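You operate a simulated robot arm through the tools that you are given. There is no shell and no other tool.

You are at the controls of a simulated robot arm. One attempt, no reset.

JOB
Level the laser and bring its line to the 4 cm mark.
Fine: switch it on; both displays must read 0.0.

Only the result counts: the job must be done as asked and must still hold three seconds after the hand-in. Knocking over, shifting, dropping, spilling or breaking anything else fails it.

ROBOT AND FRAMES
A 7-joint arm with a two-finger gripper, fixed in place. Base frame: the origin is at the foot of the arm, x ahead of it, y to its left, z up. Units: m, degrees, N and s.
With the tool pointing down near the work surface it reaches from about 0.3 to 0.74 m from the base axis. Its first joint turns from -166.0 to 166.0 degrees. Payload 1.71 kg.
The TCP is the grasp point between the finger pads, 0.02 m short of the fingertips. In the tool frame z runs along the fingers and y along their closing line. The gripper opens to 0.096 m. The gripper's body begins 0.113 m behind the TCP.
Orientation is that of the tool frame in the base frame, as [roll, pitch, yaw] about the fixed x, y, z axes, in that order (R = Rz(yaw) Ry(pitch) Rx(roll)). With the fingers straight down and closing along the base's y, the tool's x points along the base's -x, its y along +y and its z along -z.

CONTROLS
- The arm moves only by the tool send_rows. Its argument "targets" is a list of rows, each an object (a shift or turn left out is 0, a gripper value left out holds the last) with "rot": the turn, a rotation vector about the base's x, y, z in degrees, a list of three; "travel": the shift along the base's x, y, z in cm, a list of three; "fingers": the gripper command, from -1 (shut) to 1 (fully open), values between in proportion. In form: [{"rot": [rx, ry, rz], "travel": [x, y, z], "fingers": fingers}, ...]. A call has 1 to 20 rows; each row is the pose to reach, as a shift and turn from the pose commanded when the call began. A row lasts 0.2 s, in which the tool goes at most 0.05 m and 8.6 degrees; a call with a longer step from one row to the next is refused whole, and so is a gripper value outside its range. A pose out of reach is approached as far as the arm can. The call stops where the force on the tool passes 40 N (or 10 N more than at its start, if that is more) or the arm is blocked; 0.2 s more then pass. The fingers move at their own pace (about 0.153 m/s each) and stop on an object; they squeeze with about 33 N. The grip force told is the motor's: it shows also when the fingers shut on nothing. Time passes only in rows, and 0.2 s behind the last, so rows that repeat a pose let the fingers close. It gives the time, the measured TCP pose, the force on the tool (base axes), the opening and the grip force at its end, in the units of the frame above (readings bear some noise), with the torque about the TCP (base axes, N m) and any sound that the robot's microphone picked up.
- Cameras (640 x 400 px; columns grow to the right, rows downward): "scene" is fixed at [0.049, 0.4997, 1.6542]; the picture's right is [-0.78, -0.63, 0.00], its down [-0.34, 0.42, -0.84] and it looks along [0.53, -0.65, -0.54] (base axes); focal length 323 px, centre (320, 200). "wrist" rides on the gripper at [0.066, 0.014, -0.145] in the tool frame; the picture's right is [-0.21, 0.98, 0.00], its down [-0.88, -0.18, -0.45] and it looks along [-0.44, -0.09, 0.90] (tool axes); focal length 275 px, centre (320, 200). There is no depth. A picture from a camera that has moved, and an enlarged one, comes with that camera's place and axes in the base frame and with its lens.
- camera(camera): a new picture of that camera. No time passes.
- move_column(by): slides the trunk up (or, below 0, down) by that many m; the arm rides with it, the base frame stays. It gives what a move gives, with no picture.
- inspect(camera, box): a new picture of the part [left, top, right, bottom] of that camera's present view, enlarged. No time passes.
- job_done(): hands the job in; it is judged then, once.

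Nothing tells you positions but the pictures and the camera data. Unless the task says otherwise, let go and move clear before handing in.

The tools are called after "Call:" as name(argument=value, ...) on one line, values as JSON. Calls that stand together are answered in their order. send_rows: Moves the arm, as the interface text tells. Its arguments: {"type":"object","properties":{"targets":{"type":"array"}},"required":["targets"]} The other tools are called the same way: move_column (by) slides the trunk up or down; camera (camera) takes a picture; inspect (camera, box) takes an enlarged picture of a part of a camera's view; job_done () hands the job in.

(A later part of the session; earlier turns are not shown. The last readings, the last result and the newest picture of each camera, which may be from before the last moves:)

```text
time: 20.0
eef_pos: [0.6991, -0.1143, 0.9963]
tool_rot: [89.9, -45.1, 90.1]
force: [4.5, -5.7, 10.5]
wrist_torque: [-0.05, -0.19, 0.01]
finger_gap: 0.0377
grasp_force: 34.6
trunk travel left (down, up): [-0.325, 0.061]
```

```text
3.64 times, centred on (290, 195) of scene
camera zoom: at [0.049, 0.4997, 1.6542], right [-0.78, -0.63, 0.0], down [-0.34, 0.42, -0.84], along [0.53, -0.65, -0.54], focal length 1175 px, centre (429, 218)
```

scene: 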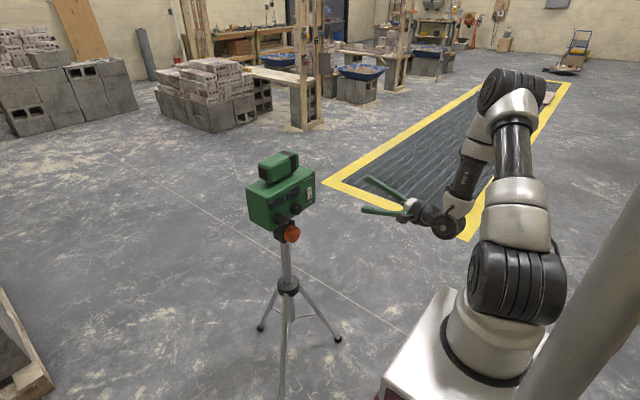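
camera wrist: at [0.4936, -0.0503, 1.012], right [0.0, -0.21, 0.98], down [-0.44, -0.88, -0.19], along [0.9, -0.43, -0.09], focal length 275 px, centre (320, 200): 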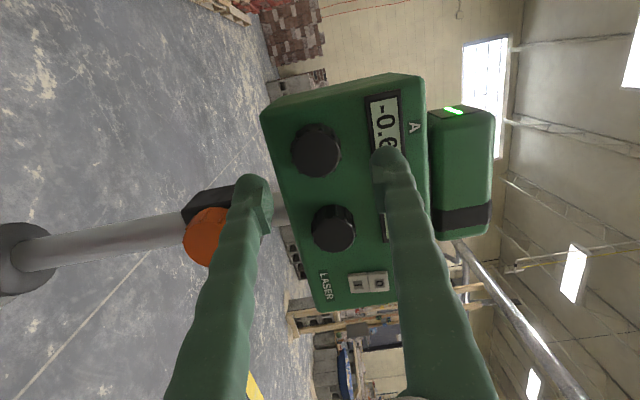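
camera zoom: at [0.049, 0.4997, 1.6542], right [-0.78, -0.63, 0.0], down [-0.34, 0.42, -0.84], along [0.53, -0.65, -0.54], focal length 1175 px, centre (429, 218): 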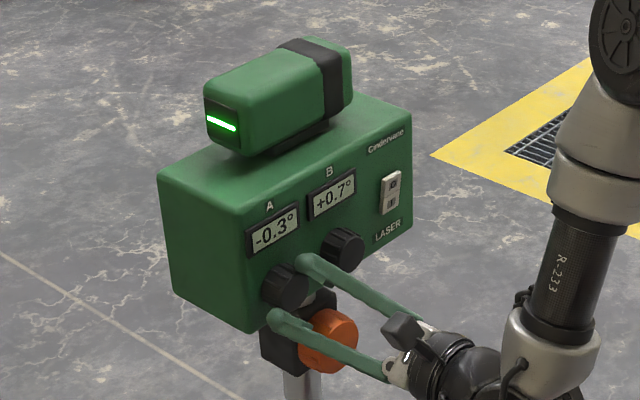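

A is -0.3. I'll relieve the side load further (the residual lies along the finger closing direction) and keep turning.

Call:
send_rows(targets=[{"travel": [0, -0.1, 0.12], "fingers": -0.26}, {"rot": [5, 0, 0], "travel": [0, -0.1, 0.12]}, {"rot": [10, 0, 0], "travel": [0, -0.1, 0.12]}, {"rot": [15, 0, 0], "travel": [0, -0.1, 0.12]}, {"rot": [20, 0, 0], "travel": [0, -0.1, 0.12]}, {"rot": [20, 0, 0], "travel": [0, -0.1, 0.12]}])

Call:
inspect(camera="wrist", box=[230, 20, 460, 270])

Call:
inspect(camera="scene", box=[240, 140, 340, 250])

```text
time: 21.4
eef_pos: [0.698, -0.1153, 0.9976]
tool_rot: [90.0, -65.0, 90.1]
force: [-0.4, 0.4, 2.0]
wrist_torque: [0.01, 0.02, 0.05]
finger_gap: 0.0377
grasp_force: 34.6
trunk travel left (down, up): [-0.325, 0.061]
```

```text
1.60 times, centred on (345, 145) of wrist
camera zoom: at [0.5537, -0.099, 1.0622], right [0.0, -0.97, 0.23], down [-0.44, -0.2, -0.87], along [0.9, -0.1, -0.43], focal length 440 px, centre (280, 288)
```

zoom: 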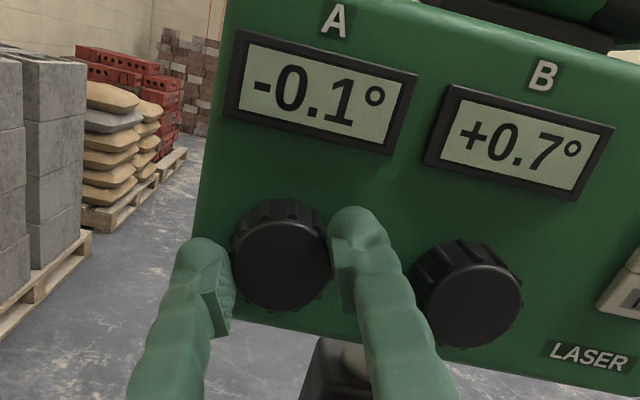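

```text
3.64 times, centred on (290, 195) of scene
camera zoom: at [0.049, 0.4997, 1.6542], right [-0.78, -0.63, 0.0], down [-0.34, 0.42, -0.84], along [0.53, -0.65, -0.54], focal length 1175 px, centre (429, 218)
```

zoom: 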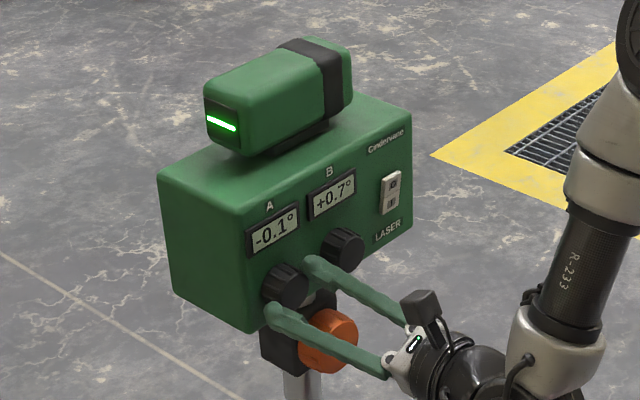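

A is -0.1 and the forces are near zero. I'll now creep in small steps to find where it switches to 0.0.

Call:
send_rows(targets=[{"rot": [3, 0, 0], "fingers": -0.26}, {"rot": [6, 0, 0]}, {"rot": [6, 0, 0]}])

Call:
inspect(camera="scene", box=[270, 180, 320, 210])

```text
time: 22.2
eef_pos: [0.6982, -0.116, 0.9976]
tool_rot: [89.7, -71.1, 90.3]
force: [0.3, 0.8, 2.8]
wrist_torque: [0.02, 0.03, -0.07]
finger_gap: 0.038
grasp_force: 35.0
trunk travel left (down, up): [-0.325, 0.061]
```

```text
12.80 times, centred on (295, 195) of scene
camera zoom: at [0.049, 0.4997, 1.6542], right [-0.78, -0.63, 0.0], down [-0.34, 0.42, -0.84], along [0.53, -0.65, -0.54], focal length 4137 px, centre (640, 264)
```

zoom: 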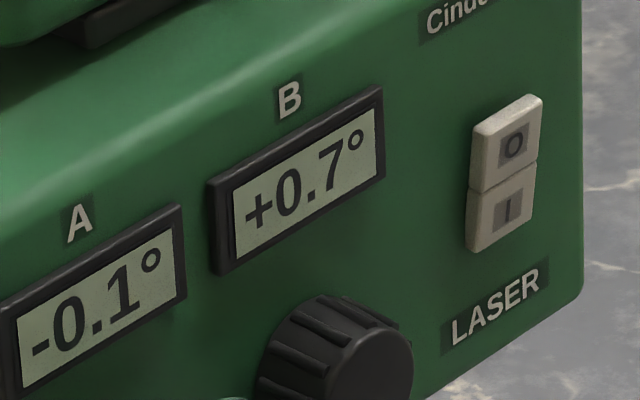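

Still -0.1; I'll go a little further.

Call:
send_rows(targets=[{"rot": [4, 0, 0], "fingers": -0.26}, {"rot": [4, 0, 0]}])

Call:
inspect(camera="scene", box=[270, 180, 320, 210])

```text
time: 22.8
eef_pos: [0.6996, -0.1158, 0.9963]
tool_rot: [89.7, -75.1, 90.2]
force: [-1.1, -2.3, 1.1]
wrist_torque: [-0.02, -0.08, -0.11]
finger_gap: 0.0378
grasp_force: 34.9
trunk travel left (down, up): [-0.325, 0.061]
```

```text
12.80 times, centred on (295, 195) of scene
camera zoom: at [0.049, 0.4997, 1.6542], right [-0.78, -0.63, 0.0], down [-0.34, 0.42, -0.84], along [0.53, -0.65, -0.54], focal length 4137 px, centre (640, 264)
```

zoom: 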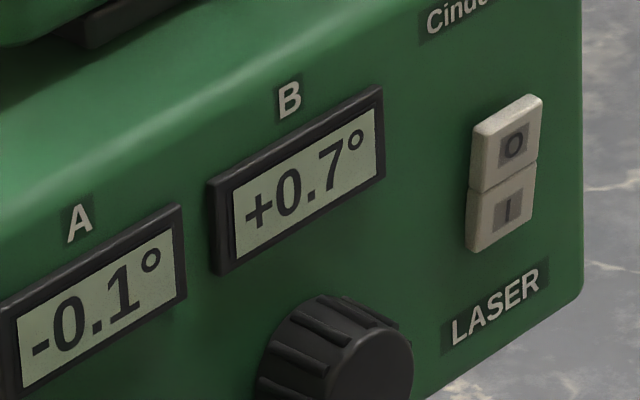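

Call:
send_rows(targets=[{"rot": [4, 0, 0], "fingers": -0.26}, {"rot": [4, 0, 0]}])

Call:
inspect(camera="scene", box=[270, 180, 320, 210])

Call:
inspect(camera="wrist", box=[230, 20, 460, 270])

```text
time: 23.4
eef_pos: [0.6974, -0.1149, 0.9979]
tool_rot: [89.5, -79.1, 90.5]
force: [1.6, -2.4, 2.6]
wrist_torque: [0.0, -0.03, 0.02]
finger_gap: 0.0377
grasp_force: 34.8
trunk travel left (down, up): [-0.325, 0.061]
```

```text
12.80 times, centred on (295, 195) of scene
camera zoom: at [0.049, 0.4997, 1.6542], right [-0.78, -0.63, 0.0], down [-0.34, 0.42, -0.84], along [0.53, -0.65, -0.54], focal length 4137 px, centre (640, 264)
```

zoom: 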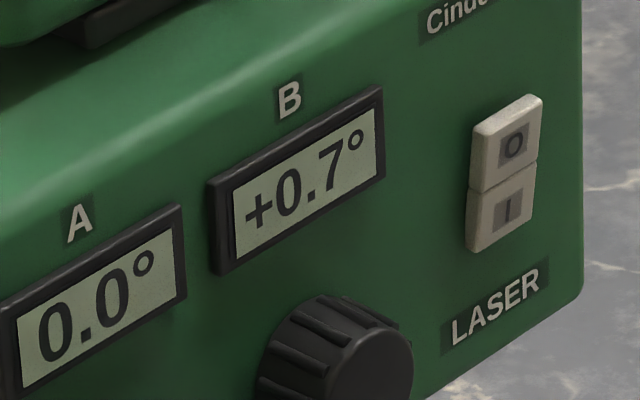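

```text
1.60 times, centred on (345, 145) of wrist
camera zoom: at [0.5537, -0.1154, 1.064], right [0.0, -1.0, -0.02], down [-0.44, 0.02, -0.9], along [0.9, 0.01, -0.44], focal length 440 px, centre (280, 288)
```

zoom: 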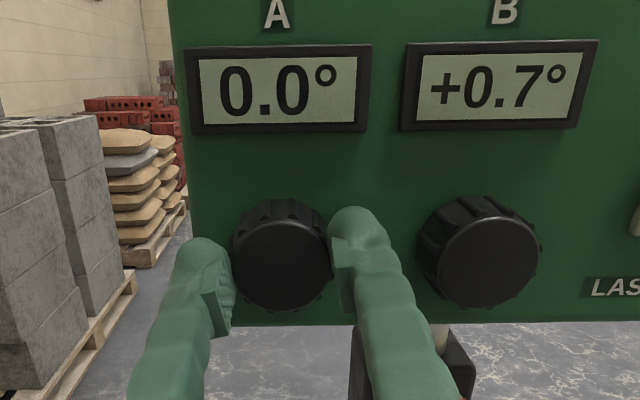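

A now reads 0.0, having just crossed over. I'll add about 5° to sit mid-band, then check it stays 0.0.

Call:
send_rows(targets=[{"rot": [2.5, 0, 0], "fingers": -0.26}, {"rot": [5, 0, 0]}, {"rot": [5, 0, 0]}])

Call:
inspect(camera="scene", box=[270, 180, 320, 210])

```text
time: 24.2
eef_pos: [0.6983, -0.1143, 0.9972]
tool_rot: [89.7, -84.1, 90.1]
force: [-1.0, -7.1, -0.9]
wrist_torque: [-0.04, 0.12, -0.16]
finger_gap: 0.0378
grasp_force: 34.8
trunk travel left (down, up): [-0.325, 0.061]
```

```text
12.80 times, centred on (295, 195) of scene
camera zoom: at [0.049, 0.4997, 1.6542], right [-0.78, -0.63, 0.0], down [-0.34, 0.42, -0.84], along [0.53, -0.65, -0.54], focal length 4137 px, centre (640, 264)
```

zoom: 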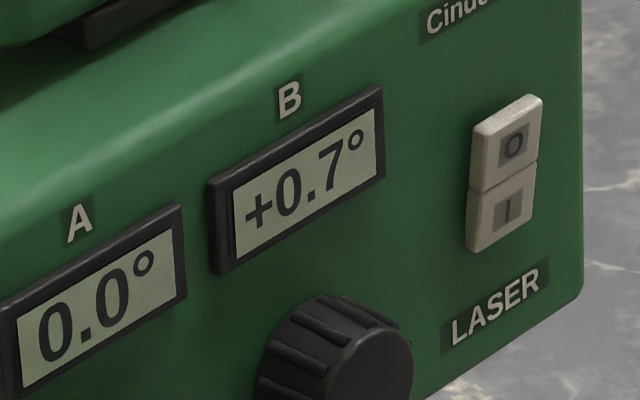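

A reads 0.0 mid-band. I'll relieve the lateral load, open and withdraw straight back, then look from this upright camera orientation.

Call:
send_rows(targets=[{"travel": [0, -0.06, 0], "fingers": -0.26}, {"travel": [0, -0.06, 0], "fingers": 0.15}, {"travel": [0, -0.06, 0], "fingers": 0.15}, {"travel": [-1, -0.06, 0]}, {"travel": [-3, -0.06, 0]}, {"travel": [-5, -0.06, 0]}, {"travel": [-5, -0.06, 0]}])

Call:
camera(camera="wrist")

Call:
inspect(camera="scene", box=[240, 140, 340, 250])

```text
time: 25.8
eef_pos: [0.6494, -0.1135, 0.9982]
tool_rot: [89.5, -84.0, 90.4]
force: [-0.2, -0.2, 0.5]
wrist_torque: [0.02, -0.02, -0.02]
finger_gap: 0.0552
grasp_force: 0.1
trunk travel left (down, up): [-0.325, 0.061]
```

```text
taken
camera wrist: at [0.5039, -0.1206, 1.0648], right [0.0, -0.99, -0.1], down [-0.44, 0.09, -0.89], along [0.9, 0.04, -0.44], focal length 275 px, centre (320, 200)
```

wrist: 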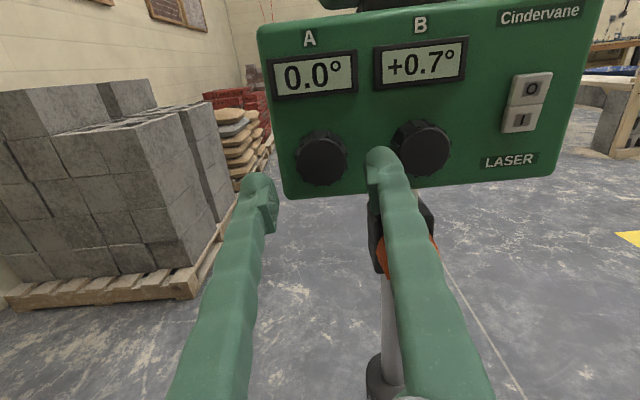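

```text
3.64 times, centred on (290, 195) of scene
camera zoom: at [0.049, 0.4997, 1.6542], right [-0.78, -0.63, 0.0], down [-0.34, 0.42, -0.84], along [0.53, -0.65, -0.54], focal length 1175 px, centre (429, 218)
```

zoom: 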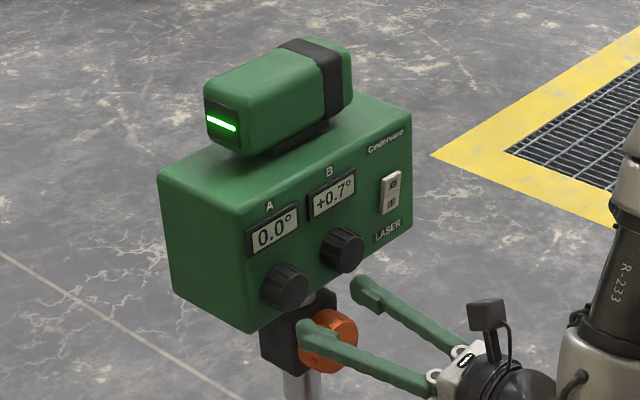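

A holds 0.0 after release. I'll shift 8 cm to -y to stand in front of knob B.

Call:
send_rows(targets=[{"travel": [0, -3, 0], "fingers": 0.15}, {"travel": [0, -6, 0]}, {"travel": [0, -8, 0]}, {"travel": [1.5, -8, 0]}, {"travel": [2.2, -8, 0]}, {"travel": [2.2, -8, 0]}])

Call:
inspect(camera="wrist", box=[220, 40, 420, 260])

Call:
inspect(camera="scene", box=[270, 180, 350, 240])

```text
time: 27.2
eef_pos: [0.6708, -0.1943, 0.9962]
tool_rot: [89.3, -84.0, 90.6]
force: [0.2, 0.2, 0.3]
wrist_torque: [-0.01, -0.02, 0.0]
finger_gap: 0.055
grasp_force: 0.0
trunk travel left (down, up): [-0.325, 0.061]
```

```text
1.82 times, centred on (320, 150) of wrist
camera zoom: at [0.527, -0.201, 1.0633], right [0.0, -0.99, -0.1], down [-0.44, 0.09, -0.89], along [0.9, 0.04, -0.44], focal length 500 px, centre (320, 291)
```

zoom: 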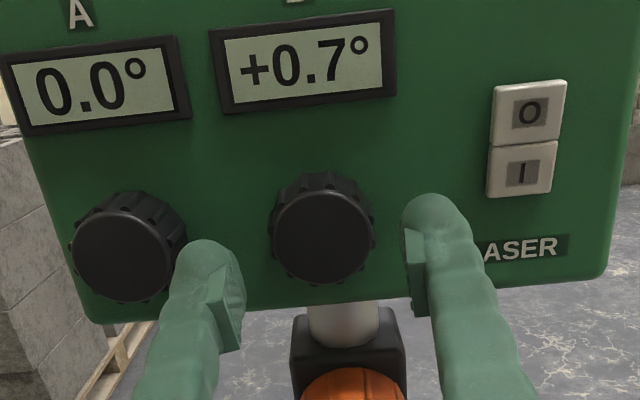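

```text
6.67 times, centred on (310, 210) of scene
camera zoom: at [0.049, 0.4997, 1.6542], right [-0.78, -0.63, 0.0], down [-0.34, 0.42, -0.84], along [0.53, -0.65, -0.54], focal length 2154 px, centre (387, 133)
```

zoom: 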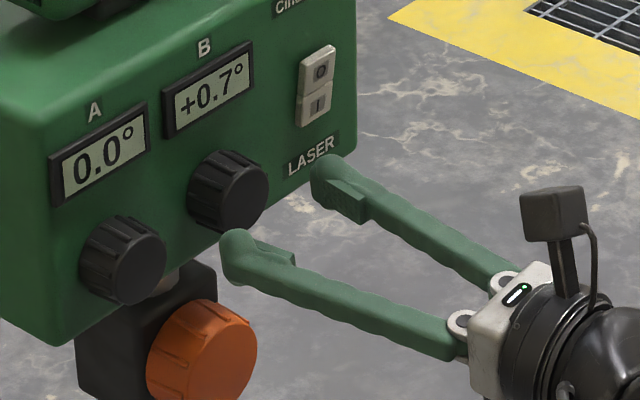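

Knob B is centred to within about 1 mm. I'll slide in with a 0.7 mm correction to -y.

Call:
send_rows(targets=[{"travel": [0.9, -0.07, 0], "fingers": 0.15}, {"travel": [1.8, -0.07, 0]}, {"travel": [2.7, -0.07, 0]}, {"travel": [2.7, -0.07, 0]}])

Call:
inspect(camera="wrist", box=[220, 40, 420, 260])

```text
time: 28.2
eef_pos: [0.6982, -0.1951, 0.9976]
tool_rot: [89.2, -84.0, 90.7]
force: [-0.5, 0.2, 0.0]
wrist_torque: [-0.02, 0.0, 0.01]
finger_gap: 0.0555
grasp_force: 0.1
trunk travel left (down, up): [-0.325, 0.061]
```

```text
1.82 times, centred on (320, 150) of wrist
camera zoom: at [0.5533, -0.2022, 1.0641], right [0.0, -0.99, -0.1], down [-0.44, 0.09, -0.89], along [0.9, 0.04, -0.44], focal length 500 px, centre (320, 291)
```

zoom: 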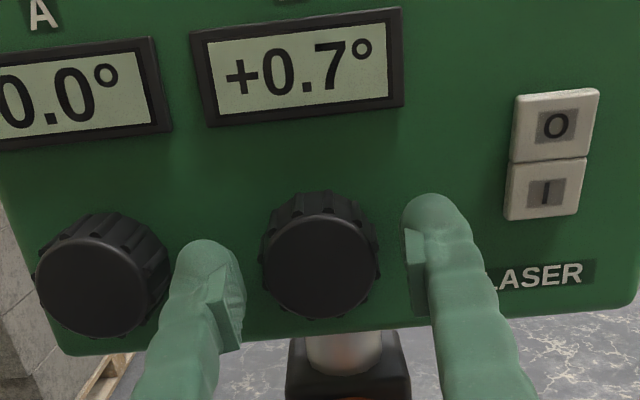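

Call:
inspect(camera="wrist", box=[270, 130, 370, 190])

```text
6.40 times, centred on (320, 160) of wrist
camera zoom: at [0.5533, -0.2022, 1.0641], right [0.0, -0.99, -0.1], down [-0.44, 0.09, -0.89], along [0.9, 0.04, -0.44], focal length 1762 px, centre (320, 456)
```

zoom: 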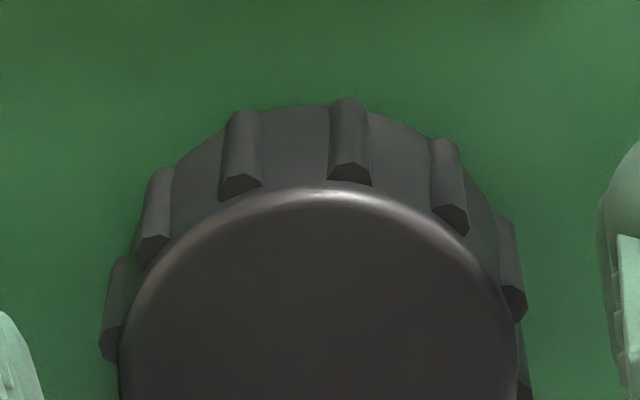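

Knob B is centred. I'll close gradually.

Call:
send_rows(targets=[{"fingers": 0.0}, {"fingers": -0.08}, {"fingers": -0.16}, {"fingers": -0.24}, {"fingers": -0.26}, {"fingers": -0.26}])

Call:
inspect(camera="wrist", box=[220, 40, 420, 260])

```text
time: 29.6
eef_pos: [0.6971, -0.1953, 0.9972]
tool_rot: [89.5, -84.0, 90.5]
force: [0.7, 4.2, -1.1]
wrist_torque: [0.03, 0.03, 0.08]
finger_gap: 0.0379
grasp_force: 34.8
trunk travel left (down, up): [-0.325, 0.061]
```

```text
1.82 times, centred on (320, 150) of wrist
camera zoom: at [0.5534, -0.2016, 1.064], right [0.0, -0.99, -0.1], down [-0.44, 0.09, -0.89], along [0.9, 0.04, -0.44], focal length 500 px, centre (320, 291)
```

zoom: 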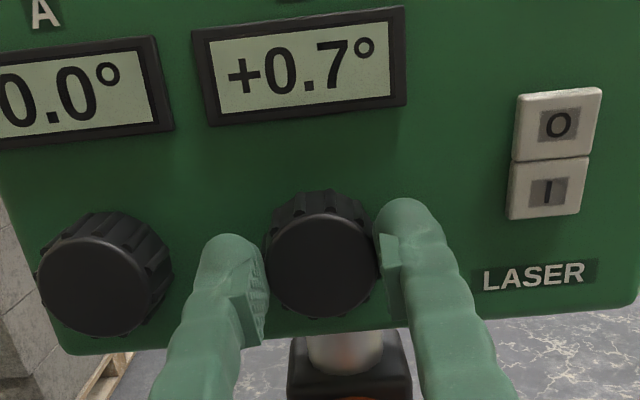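

Gripped with only about 4 N of side load. I'll turn counter-clockwise 15° as a test.

Call:
send_rows(targets=[{"rot": [-5, 0, 0], "travel": [0, 0.05, 0], "fingers": -0.26}, {"rot": [-10, 0, 0], "travel": [0, 0.05, 0]}, {"rot": [-15, 0, 0], "travel": [0, 0.05, 0]}, {"rot": [-15, 0, 0], "travel": [0, 0.05, 0]}])

Call:
inspect(camera="wrist", box=[220, 40, 420, 260])

Call:
inspect(camera="scene", box=[270, 180, 320, 210])

```text
time: 30.6
eef_pos: [0.6972, -0.1949, 0.9976]
tool_rot: [89.8, -68.9, 89.9]
force: [4.9, 2.7, -2.2]
wrist_torque: [-0.01, 0.04, 0.09]
finger_gap: 0.0385
grasp_force: 34.8
trunk travel left (down, up): [-0.325, 0.061]
```

```text
1.82 times, centred on (320, 150) of wrist
camera zoom: at [0.5534, -0.1834, 1.0634], right [0.0, -0.99, 0.16], down [-0.44, -0.14, -0.88], along [0.9, -0.07, -0.44], focal length 500 px, centre (320, 291)
```

zoom: 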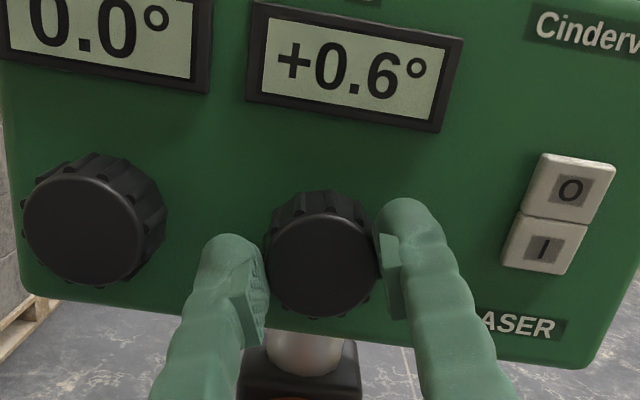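

```text
12.80 times, centred on (295, 195) of scene
camera zoom: at [0.049, 0.4997, 1.6542], right [-0.78, -0.63, 0.0], down [-0.34, 0.42, -0.84], along [0.53, -0.65, -0.54], focal length 4137 px, centre (640, 264)
```

zoom: 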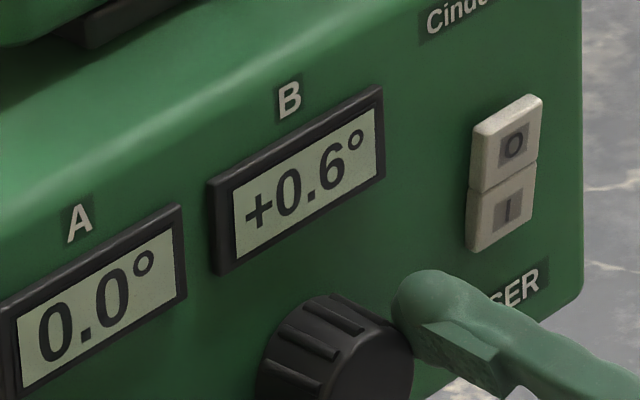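

Counter-clockwise lowers B (+0.7 to +0.6). I'll continue 30° and watch the force.

Call:
send_rows(targets=[{"rot": [-5, 0, 0], "travel": [0, 0.03, -0.03], "fingers": -0.26}, {"rot": [-10, 0, 0], "travel": [0, 0.03, -0.03]}, {"rot": [-15, 0, 0], "travel": [0, 0.03, -0.03]}, {"rot": [-20, 0, 0], "travel": [0, 0.03, -0.03]}, {"rot": [-25, 0, 0], "travel": [0, 0.03, -0.03]}, {"rot": [-25, 0, 0], "travel": [0, 0.03, -0.03]}])

Call:
inspect(camera="scene", box=[270, 180, 320, 210])

```text
time: 32.0
eef_pos: [0.6973, -0.1935, 0.9965]
tool_rot: [89.9, -44.0, 90.1]
force: [3.0, 7.4, -1.5]
wrist_torque: [0.04, -0.03, 0.1]
finger_gap: 0.0377
grasp_force: 35.4
trunk travel left (down, up): [-0.325, 0.061]
```

```text
12.80 times, centred on (295, 195) of scene
camera zoom: at [0.049, 0.4997, 1.6542], right [-0.78, -0.63, 0.0], down [-0.34, 0.42, -0.84], along [0.53, -0.65, -0.54], focal length 4137 px, centre (640, 264)
```

zoom: 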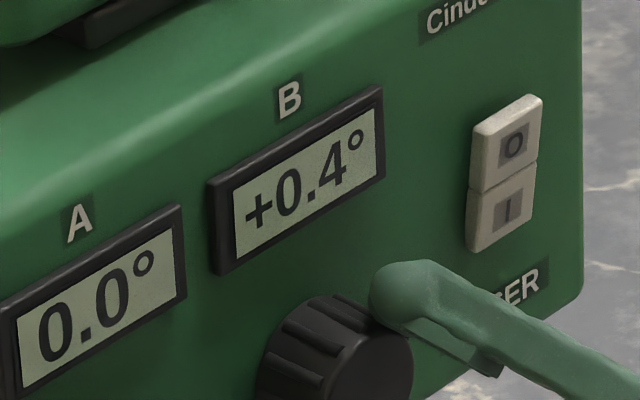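

B is +0.4 after 40°. I'll ease +y slightly and continue.

Call:
send_rows(targets=[{"rot": [-5, 0, 0], "travel": [0, 0.08, -0.02], "fingers": -0.26}, {"rot": [-10, 0, 0], "travel": [0, 0.08, -0.02]}, {"rot": [-15, 0, 0], "travel": [0, 0.08, -0.02]}, {"rot": [-20, 0, 0], "travel": [0, 0.08, -0.02]}, {"rot": [-25, 0, 0], "travel": [0, 0.08, -0.02]}, {"rot": [-30, 0, 0], "travel": [0, 0.08, -0.02]}, {"rot": [-30, 0, 0], "travel": [0, 0.08, -0.02]}])

Call:
inspect(camera="scene", box=[270, 180, 320, 210])

```text
time: 33.6
eef_pos: [0.6978, -0.1928, 0.995]
tool_rot: [90.2, -14.0, 90.0]
force: [-3.9, 6.1, -8.0]
wrist_torque: [-0.01, 0.1, 0.04]
finger_gap: 0.038
grasp_force: 35.1
trunk travel left (down, up): [-0.325, 0.061]
```

```text
12.80 times, centred on (295, 195) of scene
camera zoom: at [0.049, 0.4997, 1.6542], right [-0.78, -0.63, 0.0], down [-0.34, 0.42, -0.84], along [0.53, -0.65, -0.54], focal length 4137 px, centre (640, 264)
```

zoom: 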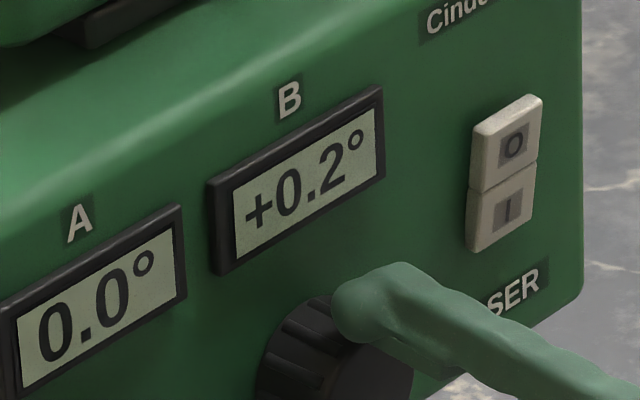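

B is +0.2 after 70°. I'll ease the load and continue 15°.

Call:
send_rows(targets=[{"rot": [0, 0, 0], "travel": [-0.02, 0.05, -0.07], "fingers": -0.26}, {"rot": [-5, 0, 0], "travel": [-0.02, 0.05, -0.07]}, {"rot": [-10, 0, 0], "travel": [-0.02, 0.05, -0.07]}, {"rot": [-15, 0, 0], "travel": [-0.02, 0.05, -0.07]}, {"rot": [-15, 0, 0], "travel": [-0.02, 0.05, -0.07]}])

Call:
inspect(camera="scene", box=[270, 180, 320, 210])

```text
time: 34.8
eef_pos: [0.6978, -0.192, 0.9946]
tool_rot: [90.1, 1.0, 90.0]
force: [-0.7, 5.9, -10.2]
wrist_torque: [0.04, 0.12, 0.05]
finger_gap: 0.0381
grasp_force: 35.1
trunk travel left (down, up): [-0.325, 0.061]
```

```text
12.80 times, centred on (295, 195) of scene
camera zoom: at [0.049, 0.4997, 1.6542], right [-0.78, -0.63, 0.0], down [-0.34, 0.42, -0.84], along [0.53, -0.65, -0.54], focal length 4137 px, centre (640, 264)
```

zoom: 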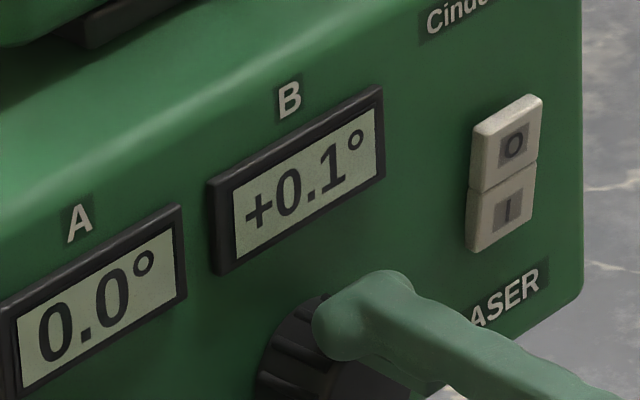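

B is +0.1. I'll creep towards the change to 0.0.

Call:
send_rows(targets=[{"rot": [0, 0, 0], "travel": [0, 0.05, -0.1], "fingers": -0.26}, {"rot": [-4, 0, 0], "travel": [0, 0.05, -0.1]}, {"rot": [-4, 0, 0], "travel": [0, 0.05, -0.1]}])

Call:
inspect(camera="scene", box=[270, 180, 320, 210])

```text
time: 35.6
eef_pos: [0.6982, -0.1928, 0.9952]
tool_rot: [89.9, 5.0, 90.1]
force: [-3.1, 2.1, -6.6]
wrist_torque: [0.03, 0.11, -0.01]
finger_gap: 0.0384
grasp_force: 34.9
trunk travel left (down, up): [-0.325, 0.061]
```

```text
12.80 times, centred on (295, 195) of scene
camera zoom: at [0.049, 0.4997, 1.6542], right [-0.78, -0.63, 0.0], down [-0.34, 0.42, -0.84], along [0.53, -0.65, -0.54], focal length 4137 px, centre (640, 264)
```

zoom: 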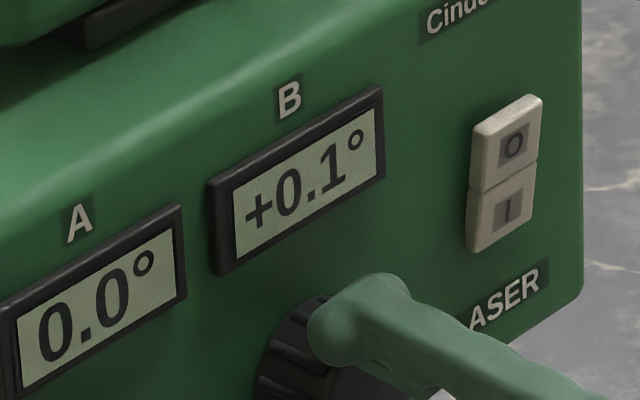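

Call:
send_rows(targets=[{"rot": [-3, 0, 0], "travel": [0, 0, -0.03], "fingers": -0.26}, {"rot": [-3, 0, 0], "travel": [0, 0, -0.03]}])

Call:
inspect(camera="scene", box=[270, 180, 320, 210])

```text
time: 36.2
eef_pos: [0.6976, -0.1929, 0.9938]
tool_rot: [89.9, 7.9, 90.1]
force: [-1.6, 2.2, -3.8]
wrist_torque: [-0.01, 0.03, -0.13]
finger_gap: 0.0378
grasp_force: 35.2
trunk travel left (down, up): [-0.325, 0.061]
```

```text
12.80 times, centred on (295, 195) of scene
camera zoom: at [0.049, 0.4997, 1.6542], right [-0.78, -0.63, 0.0], down [-0.34, 0.42, -0.84], along [0.53, -0.65, -0.54], focal length 4137 px, centre (640, 264)
```

zoom: 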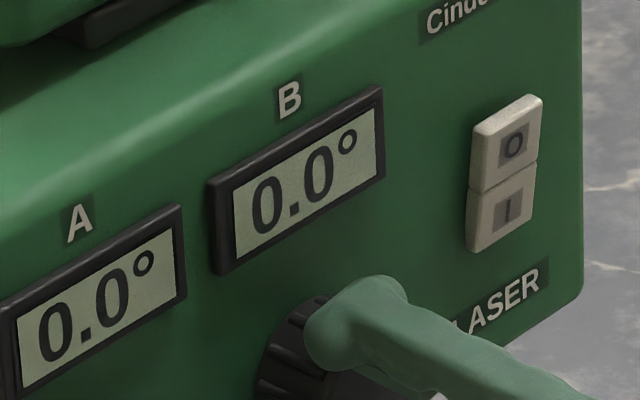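

B has just crossed to 0.0. I'll add about 5.5° to sit mid-band.

Call:
send_rows(targets=[{"rot": [-2.7, 0, 0], "travel": [0, 0.02, -0.03], "fingers": -0.26}, {"rot": [-5.5, 0, 0], "travel": [0, 0.02, -0.03]}, {"rot": [-5.5, 0, 0], "travel": [0, 0.02, -0.03]}])

Call:
inspect(camera="scene", box=[270, 180, 320, 210])

```text
time: 37.0
eef_pos: [0.6976, -0.1927, 0.9944]
tool_rot: [90.0, 13.5, 90.1]
force: [1.4, 0.2, -0.8]
wrist_torque: [-0.03, 0.01, 0.0]
finger_gap: 0.0382
grasp_force: 35.0
trunk travel left (down, up): [-0.325, 0.061]
```

```text
12.80 times, centred on (295, 195) of scene
camera zoom: at [0.049, 0.4997, 1.6542], right [-0.78, -0.63, 0.0], down [-0.34, 0.42, -0.84], along [0.53, -0.65, -0.54], focal length 4137 px, centre (640, 264)
```

zoom: 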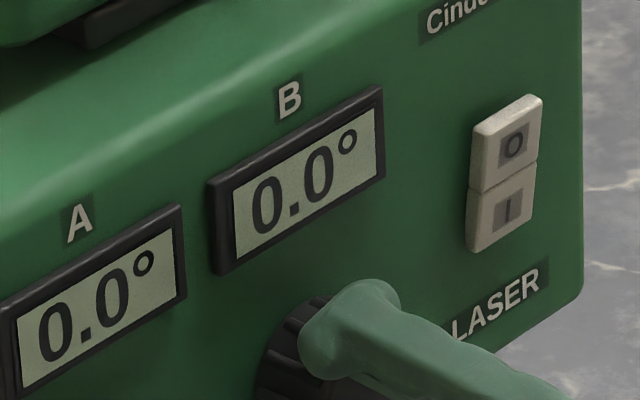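

Both displays read 0.0. I'll release knob B, back away, and swing the tool to look at the target card.

Call:
send_rows(targets=[{"fingers": 0.15}, {"fingers": 0.15}, {"travel": [-1, 0, 0], "fingers": 0.15}, {"travel": [-3, 0, 0]}, {"travel": [-6, 0, 0]}, {"travel": [-10, 0, 0]}, {"travel": [-15, 0, 0]}, {"travel": [-18, 0, 0]}, {"travel": [-18, 0, 0]}])

Call:
send_rows(targets=[{"rot": [0, 0, 8], "fingers": 0.15}, {"rot": [0, 0, 16]}, {"rot": [0, 0, 24]}, {"rot": [0, 0, 32]}, {"rot": [0, 0, 40]}, {"rot": [0, 0, 48]}, {"rot": [0, 0, 56]}, {"rot": [0, 0, 64]}, {"rot": [0, 0, 72]}, {"rot": [0, 0, 80]}, {"rot": [0, 0, 80]}])

Call:
camera(camera="wrist")

Call:
inspect(camera="scene", box=[240, 140, 340, 250])

```text
time: 39.0
eef_pos: [0.5181, -0.1943, 0.9958]
tool_rot: [90.0, 13.5, 90.1]
force: [-0.7, 0.5, 1.0]
wrist_torque: [0.03, 0.01, -0.02]
finger_gap: 0.0549
grasp_force: 0.1
trunk travel left (down, up): [-0.325, 0.061]
```

```text
time: 41.4
eef_pos: [0.518, -0.1924, 0.9954]
tool_rot: [90.1, 13.5, 170.3]
force: [-0.1, -0.1, 0.1]
wrist_torque: [0.0, 0.02, 0.01]
finger_gap: 0.0553
grasp_force: 0.1
trunk travel left (down, up): [-0.325, 0.061]
```

```text
taken
camera wrist: at [0.4282, -0.3238, 0.9931], right [-0.03, 0.0, 1.0], down [0.81, -0.59, 0.02], along [0.59, 0.81, 0.01], focal length 275 px, centre (320, 200)
```

wrist: 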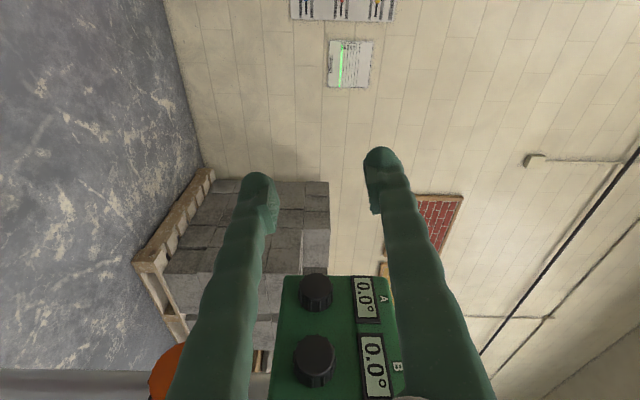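

```text
3.64 times, centred on (290, 195) of scene
camera zoom: at [0.049, 0.4997, 1.6542], right [-0.78, -0.63, 0.0], down [-0.34, 0.42, -0.84], along [0.53, -0.65, -0.54], focal length 1175 px, centre (429, 218)
```

zoom: 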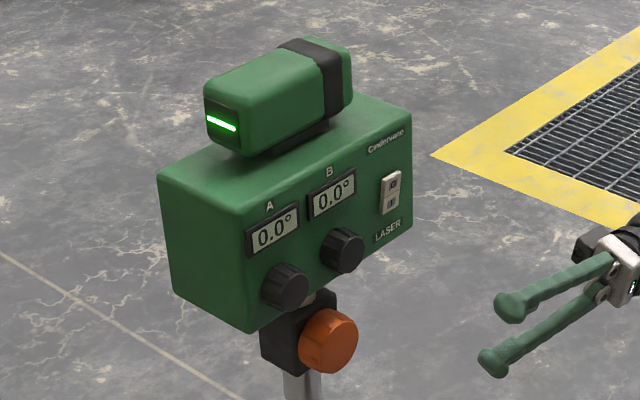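

Both displays hold 0.0 after release, and the green line is visible on the card. I'll enlarge it to read the height.

Call:
inspect(camera="wrist", box=[320, 35, 380, 95])

Call:
inspect(camera="wrist", box=[325, 38, 365, 63])

```text
6.67 times, centred on (350, 65) of wrist
camera zoom: at [0.4282, -0.3238, 0.9931], right [-0.03, 0.0, 1.0], down [0.81, -0.59, 0.02], along [0.59, 0.81, 0.01], focal length 1835 px, centre (120, 1100)
```

zoom: 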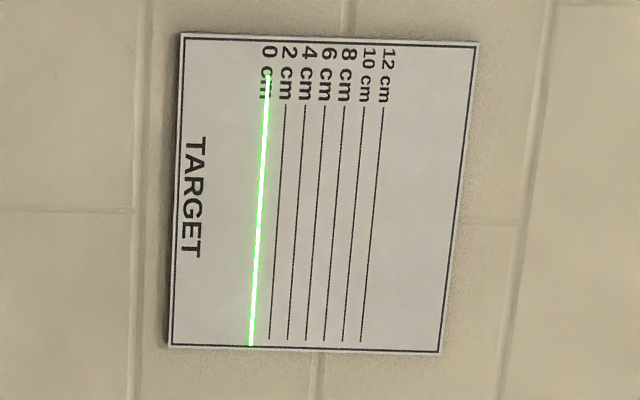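

```text
16.00 times, centred on (345, 50) of wrist
camera zoom: at [0.4282, -0.3238, 0.9931], right [-0.03, 0.0, 1.0], down [0.81, -0.59, 0.02], along [0.59, 0.81, 0.01], focal length 4404 px, centre (-80, 2592)
```

zoom: 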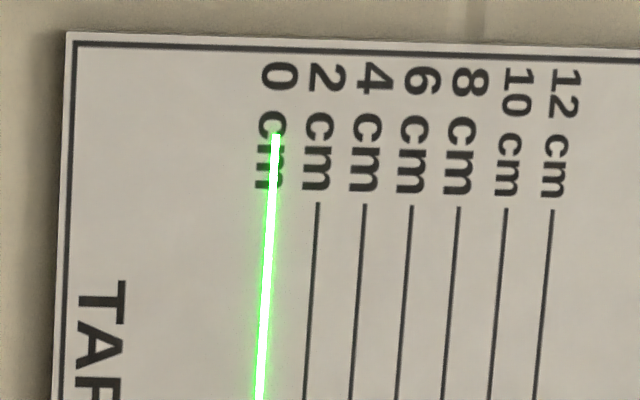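

With both axes level, the line sits at about 0 cm (a touch below), so it must rise about 4 cm. The orange knob is presumably the height adjuster. I'll swing back and move in front of it to look closely before touching it.

Call:
send_rows(targets=[{"rot": [0, 0, -8], "fingers": 0.15}, {"rot": [0, 0, -16]}, {"rot": [0, 0, -24]}, {"rot": [0, 0, -32]}, {"rot": [0, 0, -40]}, {"rot": [0, 0, -48]}, {"rot": [0, 0, -56]}, {"rot": [0, 0, -64]}, {"rot": [0, 0, -72]}, {"rot": [0, 0, -80]}, {"rot": [0, 0, -80]}])

Call:
send_rows(targets=[{"rot": [5, 0, 0], "travel": [0, 0, -3], "fingers": 0.7}, {"rot": [10, 0, 0], "travel": [1, 0, -6]}, {"rot": [13.5, 0, 0], "travel": [2, -0.2, -10]}, {"rot": [13.5, 0, 0], "travel": [5, -0.4, -13]}, {"rot": [13.5, 0, 0], "travel": [9, -0.4, -13.4]}, {"rot": [13.5, 0, 0], "travel": [12, -0.4, -13.4]}, {"rot": [13.5, 0, 0], "travel": [12, -0.4, -13.4]}])

Call:
camera(camera="wrist")

Call:
inspect(camera="scene", box=[250, 180, 350, 260])

```text
time: 43.8
eef_pos: [0.5182, -0.1914, 0.996]
tool_rot: [90.1, 13.5, 90.0]
force: [0.6, 0.0, -0.4]
wrist_torque: [0.01, -0.02, -0.02]
finger_gap: 0.055
grasp_force: 0.1
trunk travel left (down, up): [-0.325, 0.061]
```

```text
time: 45.4
eef_pos: [0.6379, -0.1959, 0.8629]
tool_rot: [89.9, -0.2, 90.1]
force: [-0.5, -0.3, 0.2]
wrist_torque: [-0.04, 0.01, 0.01]
finger_gap: 0.0814
grasp_force: 0.0
trunk travel left (down, up): [-0.325, 0.061]
```

```text
taken
camera wrist: at [0.4928, -0.13, 0.8762], right [0.0, -0.21, 0.98], down [-0.44, -0.88, -0.19], along [0.9, -0.43, -0.09], focal length 275 px, centre (320, 200)
```

wrist: 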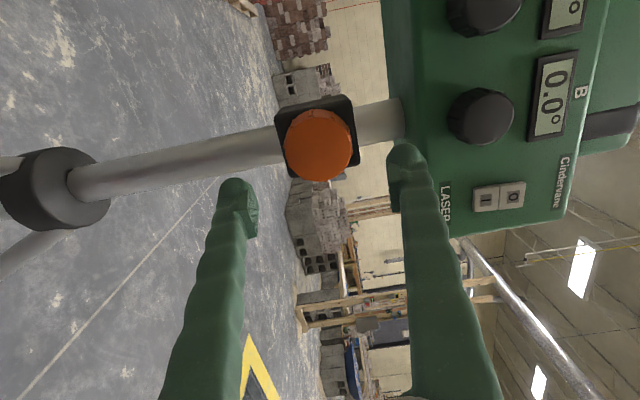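

```text
5.00 times, centred on (300, 220) of scene
camera zoom: at [0.049, 0.4997, 1.6542], right [-0.78, -0.63, 0.0], down [-0.34, 0.42, -0.84], along [0.53, -0.65, -0.54], focal length 1616 px, centre (420, 100)
```

zoom: 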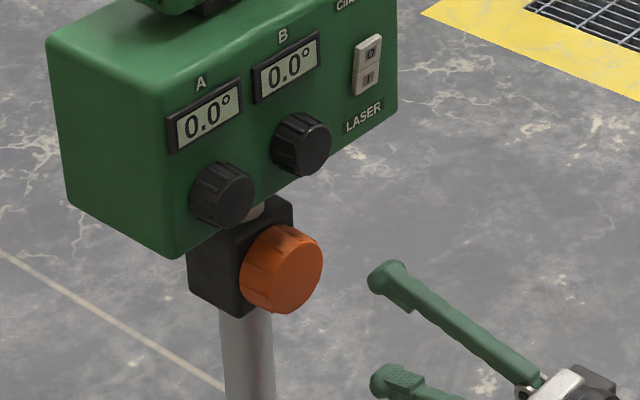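

Call:
inspect(camera="wrist", box=[220, 80, 420, 220])

Call:
inspect(camera="scene", box=[280, 210, 330, 250])

```text
2.86 times, centred on (320, 150) of wrist
camera zoom: at [0.4928, -0.13, 0.8762], right [0.0, -0.21, 0.98], down [-0.44, -0.88, -0.19], along [0.9, -0.43, -0.09], focal length 786 px, centre (320, 343)
```

zoom: 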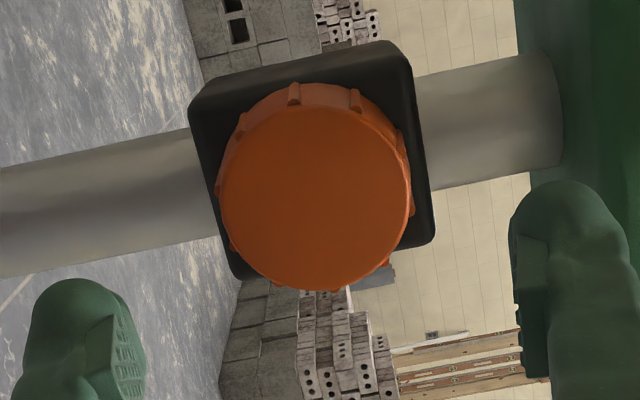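

```text
10.00 times, centred on (305, 230) of scene
camera zoom: at [0.049, 0.4997, 1.6542], right [-0.78, -0.63, 0.0], down [-0.34, 0.42, -0.84], along [0.53, -0.65, -0.54], focal length 3232 px, centre (470, -100)
```

zoom: 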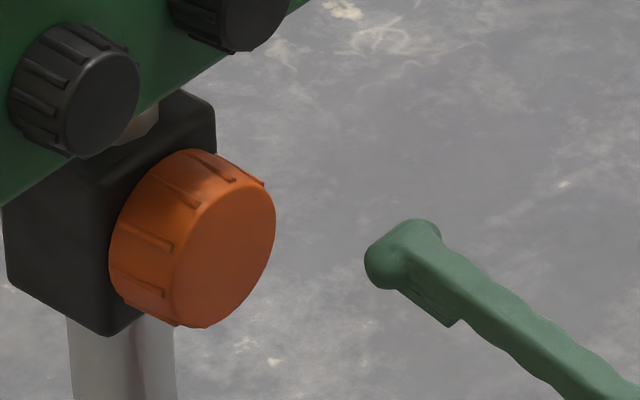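

The orange knob's face is about 6 cm across at roughly (0.733, -0.197, 0.861). I'll correct the alignment and approach to just in front of it.

Call:
send_rows(targets=[{"travel": [2, -0.14, -0.19], "fingers": 0.7}, {"travel": [4, -0.14, -0.19]}, {"travel": [5.5, -0.14, -0.19]}, {"travel": [5.5, -0.14, -0.19]}])

Call:
inspect(camera="wrist", box=[200, 60, 440, 240])

Call:
inspect(camera="scene", box=[260, 200, 340, 260])

```text
time: 46.4
eef_pos: [0.6928, -0.1978, 0.8589]
tool_rot: [90.0, 0.0, 90.1]
force: [0.2, -0.5, 0.6]
wrist_torque: [0.01, 0.0, 0.02]
finger_gap: 0.0818
grasp_force: 0.2
trunk travel left (down, up): [-0.325, 0.061]
```

```text
2.22 times, centred on (320, 150) of wrist
camera zoom: at [0.5482, -0.1318, 0.8733], right [0.0, -0.21, 0.98], down [-0.44, -0.88, -0.19], along [0.9, -0.43, -0.09], focal length 612 px, centre (320, 311)
```

zoom: 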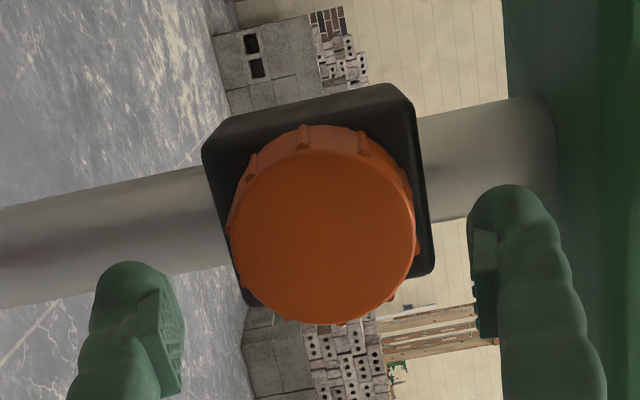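

```text
6.67 times, centred on (300, 230) of scene
camera zoom: at [0.049, 0.4997, 1.6542], right [-0.78, -0.63, 0.0], down [-0.34, 0.42, -0.84], along [0.53, -0.65, -0.54], focal length 2154 px, centre (453, 0)
```

zoom: 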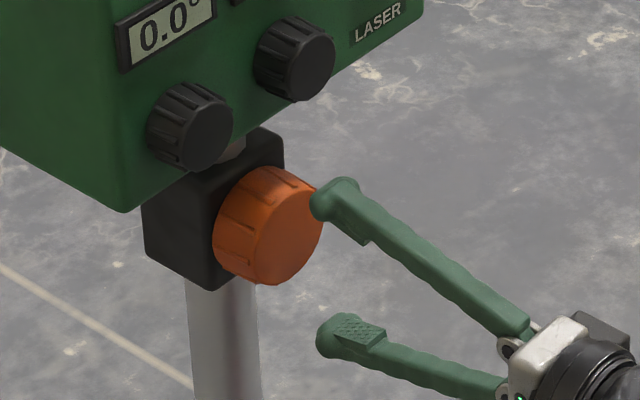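

Aligned to within about 1 mm. I'll advance over the knob and then close gradually.

Call:
send_rows(targets=[{"travel": [1.2, 0.03, 0.06], "fingers": 0.7}, {"travel": [2.4, 0.03, 0.06]}, {"travel": [3.6, 0.03, 0.06]}, {"travel": [3.6, 0.03, 0.06]}])

Call:
inspect(camera="wrist", box=[200, 60, 440, 240])

Call:
inspect(camera="scene", box=[260, 200, 340, 260])

```text
time: 47.4
eef_pos: [0.7294, -0.1975, 0.8586]
tool_rot: [90.1, 0.0, 90.2]
force: [0.1, -0.2, 0.2]
wrist_torque: [0.01, -0.05, -0.06]
finger_gap: 0.0818
grasp_force: 0.0
trunk travel left (down, up): [-0.325, 0.061]
```

```text
2.22 times, centred on (320, 150) of wrist
camera zoom: at [0.5845, -0.1323, 0.8724], right [0.0, -0.21, 0.98], down [-0.44, -0.88, -0.19], along [0.9, -0.43, -0.09], focal length 612 px, centre (320, 311)
```

zoom: 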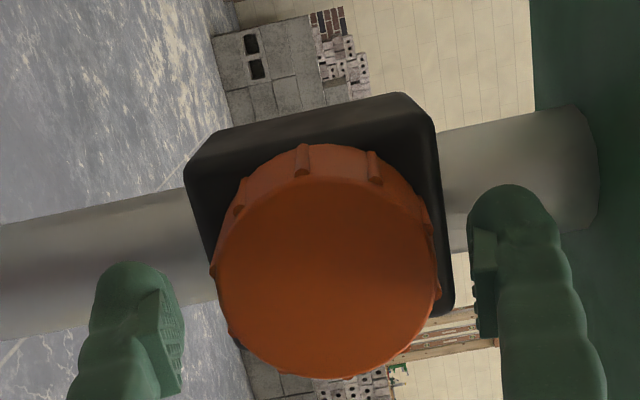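

```text
6.67 times, centred on (300, 230) of scene
camera zoom: at [0.049, 0.4997, 1.6542], right [-0.78, -0.63, 0.0], down [-0.34, 0.42, -0.84], along [0.53, -0.65, -0.54], focal length 2154 px, centre (453, 0)
```

zoom: 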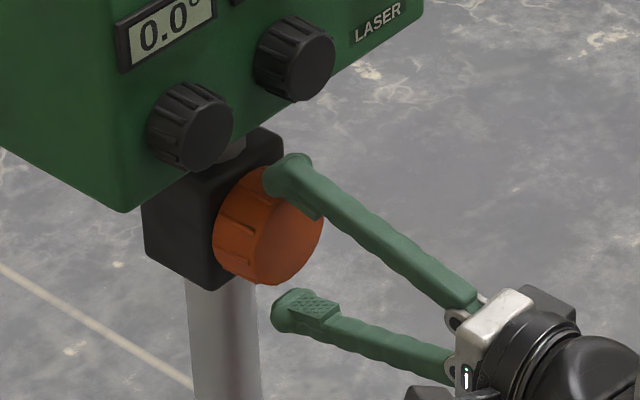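

The knob is about 1.5–2 mm above the tool axis. I'll correct that, then close gradually.

Call:
send_rows(targets=[{"travel": [0, 0.08, 0.16], "fingers": 0.6}, {"travel": [0, 0.08, 0.16], "fingers": 0.45}, {"travel": [0, 0.08, 0.16], "fingers": 0.35}, {"travel": [0, 0.08, 0.16], "fingers": 0.28}, {"travel": [0, 0.08, 0.16], "fingers": 0.22}, {"travel": [0, 0.08, 0.16], "fingers": 0.22}])

Call:
inspect(camera="wrist", box=[200, 60, 440, 240])

Call:
inspect(camera="scene", box=[230, 140, 350, 260])

```text
time: 48.8
eef_pos: [0.7282, -0.1969, 0.8611]
tool_rot: [89.9, 0.0, 90.2]
force: [-0.7, 0.6, -0.8]
wrist_torque: [0.0, 0.01, 0.04]
finger_gap: 0.0605
grasp_force: 35.1
trunk travel left (down, up): [-0.325, 0.061]
```

```text
2.22 times, centred on (320, 150) of wrist
camera zoom: at [0.5839, -0.1309, 0.8738], right [0.0, -0.21, 0.98], down [-0.44, -0.88, -0.18], along [0.9, -0.43, -0.09], focal length 612 px, centre (320, 311)
```

zoom: 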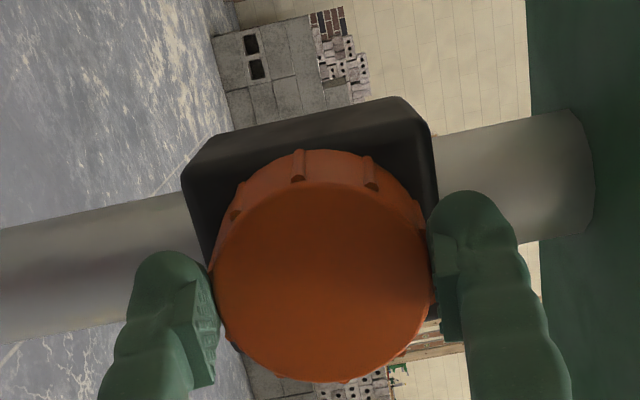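

```text
3.33 times, centred on (290, 200) of scene
camera zoom: at [0.049, 0.4997, 1.6542], right [-0.78, -0.63, 0.0], down [-0.34, 0.42, -0.84], along [0.53, -0.65, -0.54], focal length 1077 px, centre (420, 200)
```

zoom: 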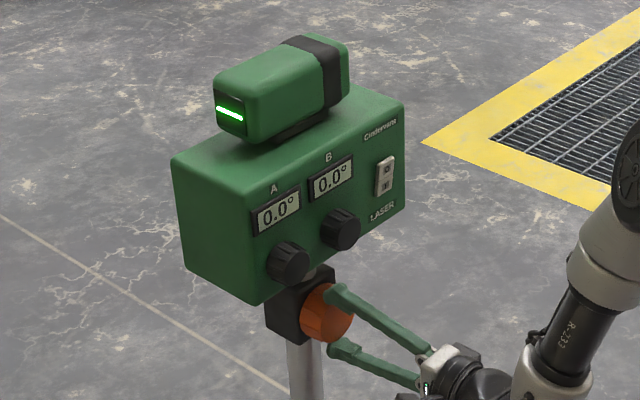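

The orange knob is gripped with almost no side load. I'll turn it 10° clockwise as a test, using the switch position in the scene view as the height reference.

Call:
inspect(camera="scene", box=[295, 175, 325, 205])

Call:
send_rows(targets=[{"rot": [3, 0, 0], "fingers": 0.2}, {"rot": [6, 0, 0]}, {"rot": [10, 0, 0]}, {"rot": [10, 0, 0]}])

Call:
inspect(camera="scene", box=[295, 175, 325, 205])

Call:
inspect(camera="wrist", box=[200, 60, 440, 240])

```text
13.33 times, centred on (310, 190) of scene
camera zoom: at [0.049, 0.4997, 1.6542], right [-0.78, -0.63, 0.0], down [-0.34, 0.42, -0.84], along [0.53, -0.65, -0.54], focal length 4309 px, centre (453, 333)
```

zoom: 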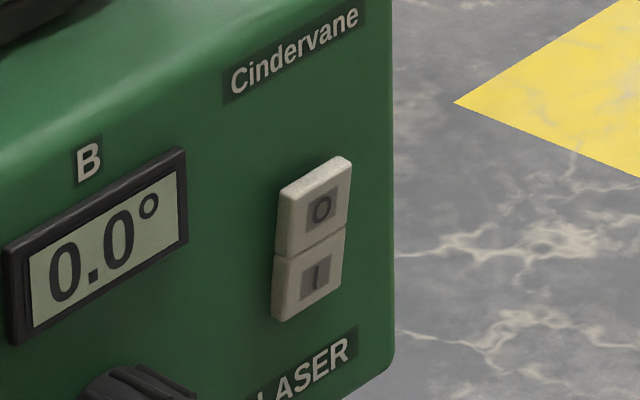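

```text
time: 49.8
eef_pos: [0.7285, -0.1959, 0.8612]
tool_rot: [89.9, -10.1, 90.1]
force: [0.2, 3.0, -0.5]
wrist_torque: [0.0, 0.02, 0.04]
finger_gap: 0.0603
grasp_force: 35.4
trunk travel left (down, up): [-0.325, 0.061]
```

```text
13.33 times, centred on (310, 190) of scene
camera zoom: at [0.049, 0.4997, 1.6542], right [-0.78, -0.63, 0.0], down [-0.34, 0.42, -0.84], along [0.53, -0.65, -0.54], focal length 4309 px, centre (453, 333)
```

zoom: 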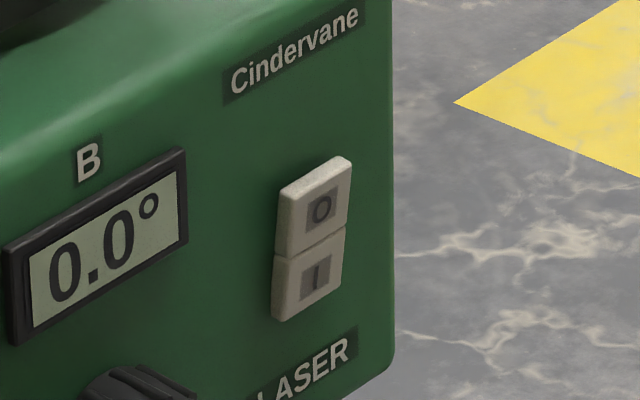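

```text
2.22 times, centred on (320, 150) of wrist
camera zoom: at [0.5839, -0.1345, 0.8856], right [0.0, -0.37, 0.93], down [-0.44, -0.83, -0.34], along [0.9, -0.41, -0.17], focal length 612 px, centre (320, 311)
```

zoom: 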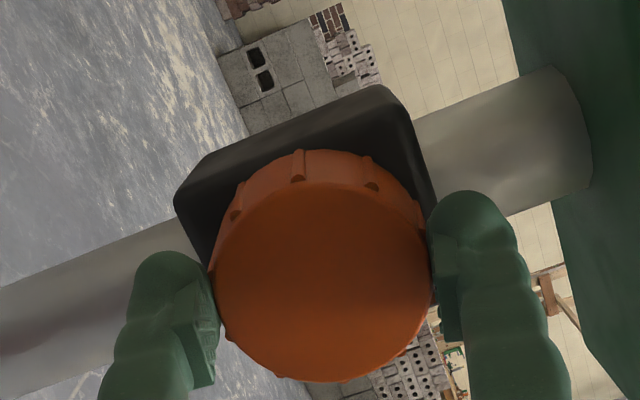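

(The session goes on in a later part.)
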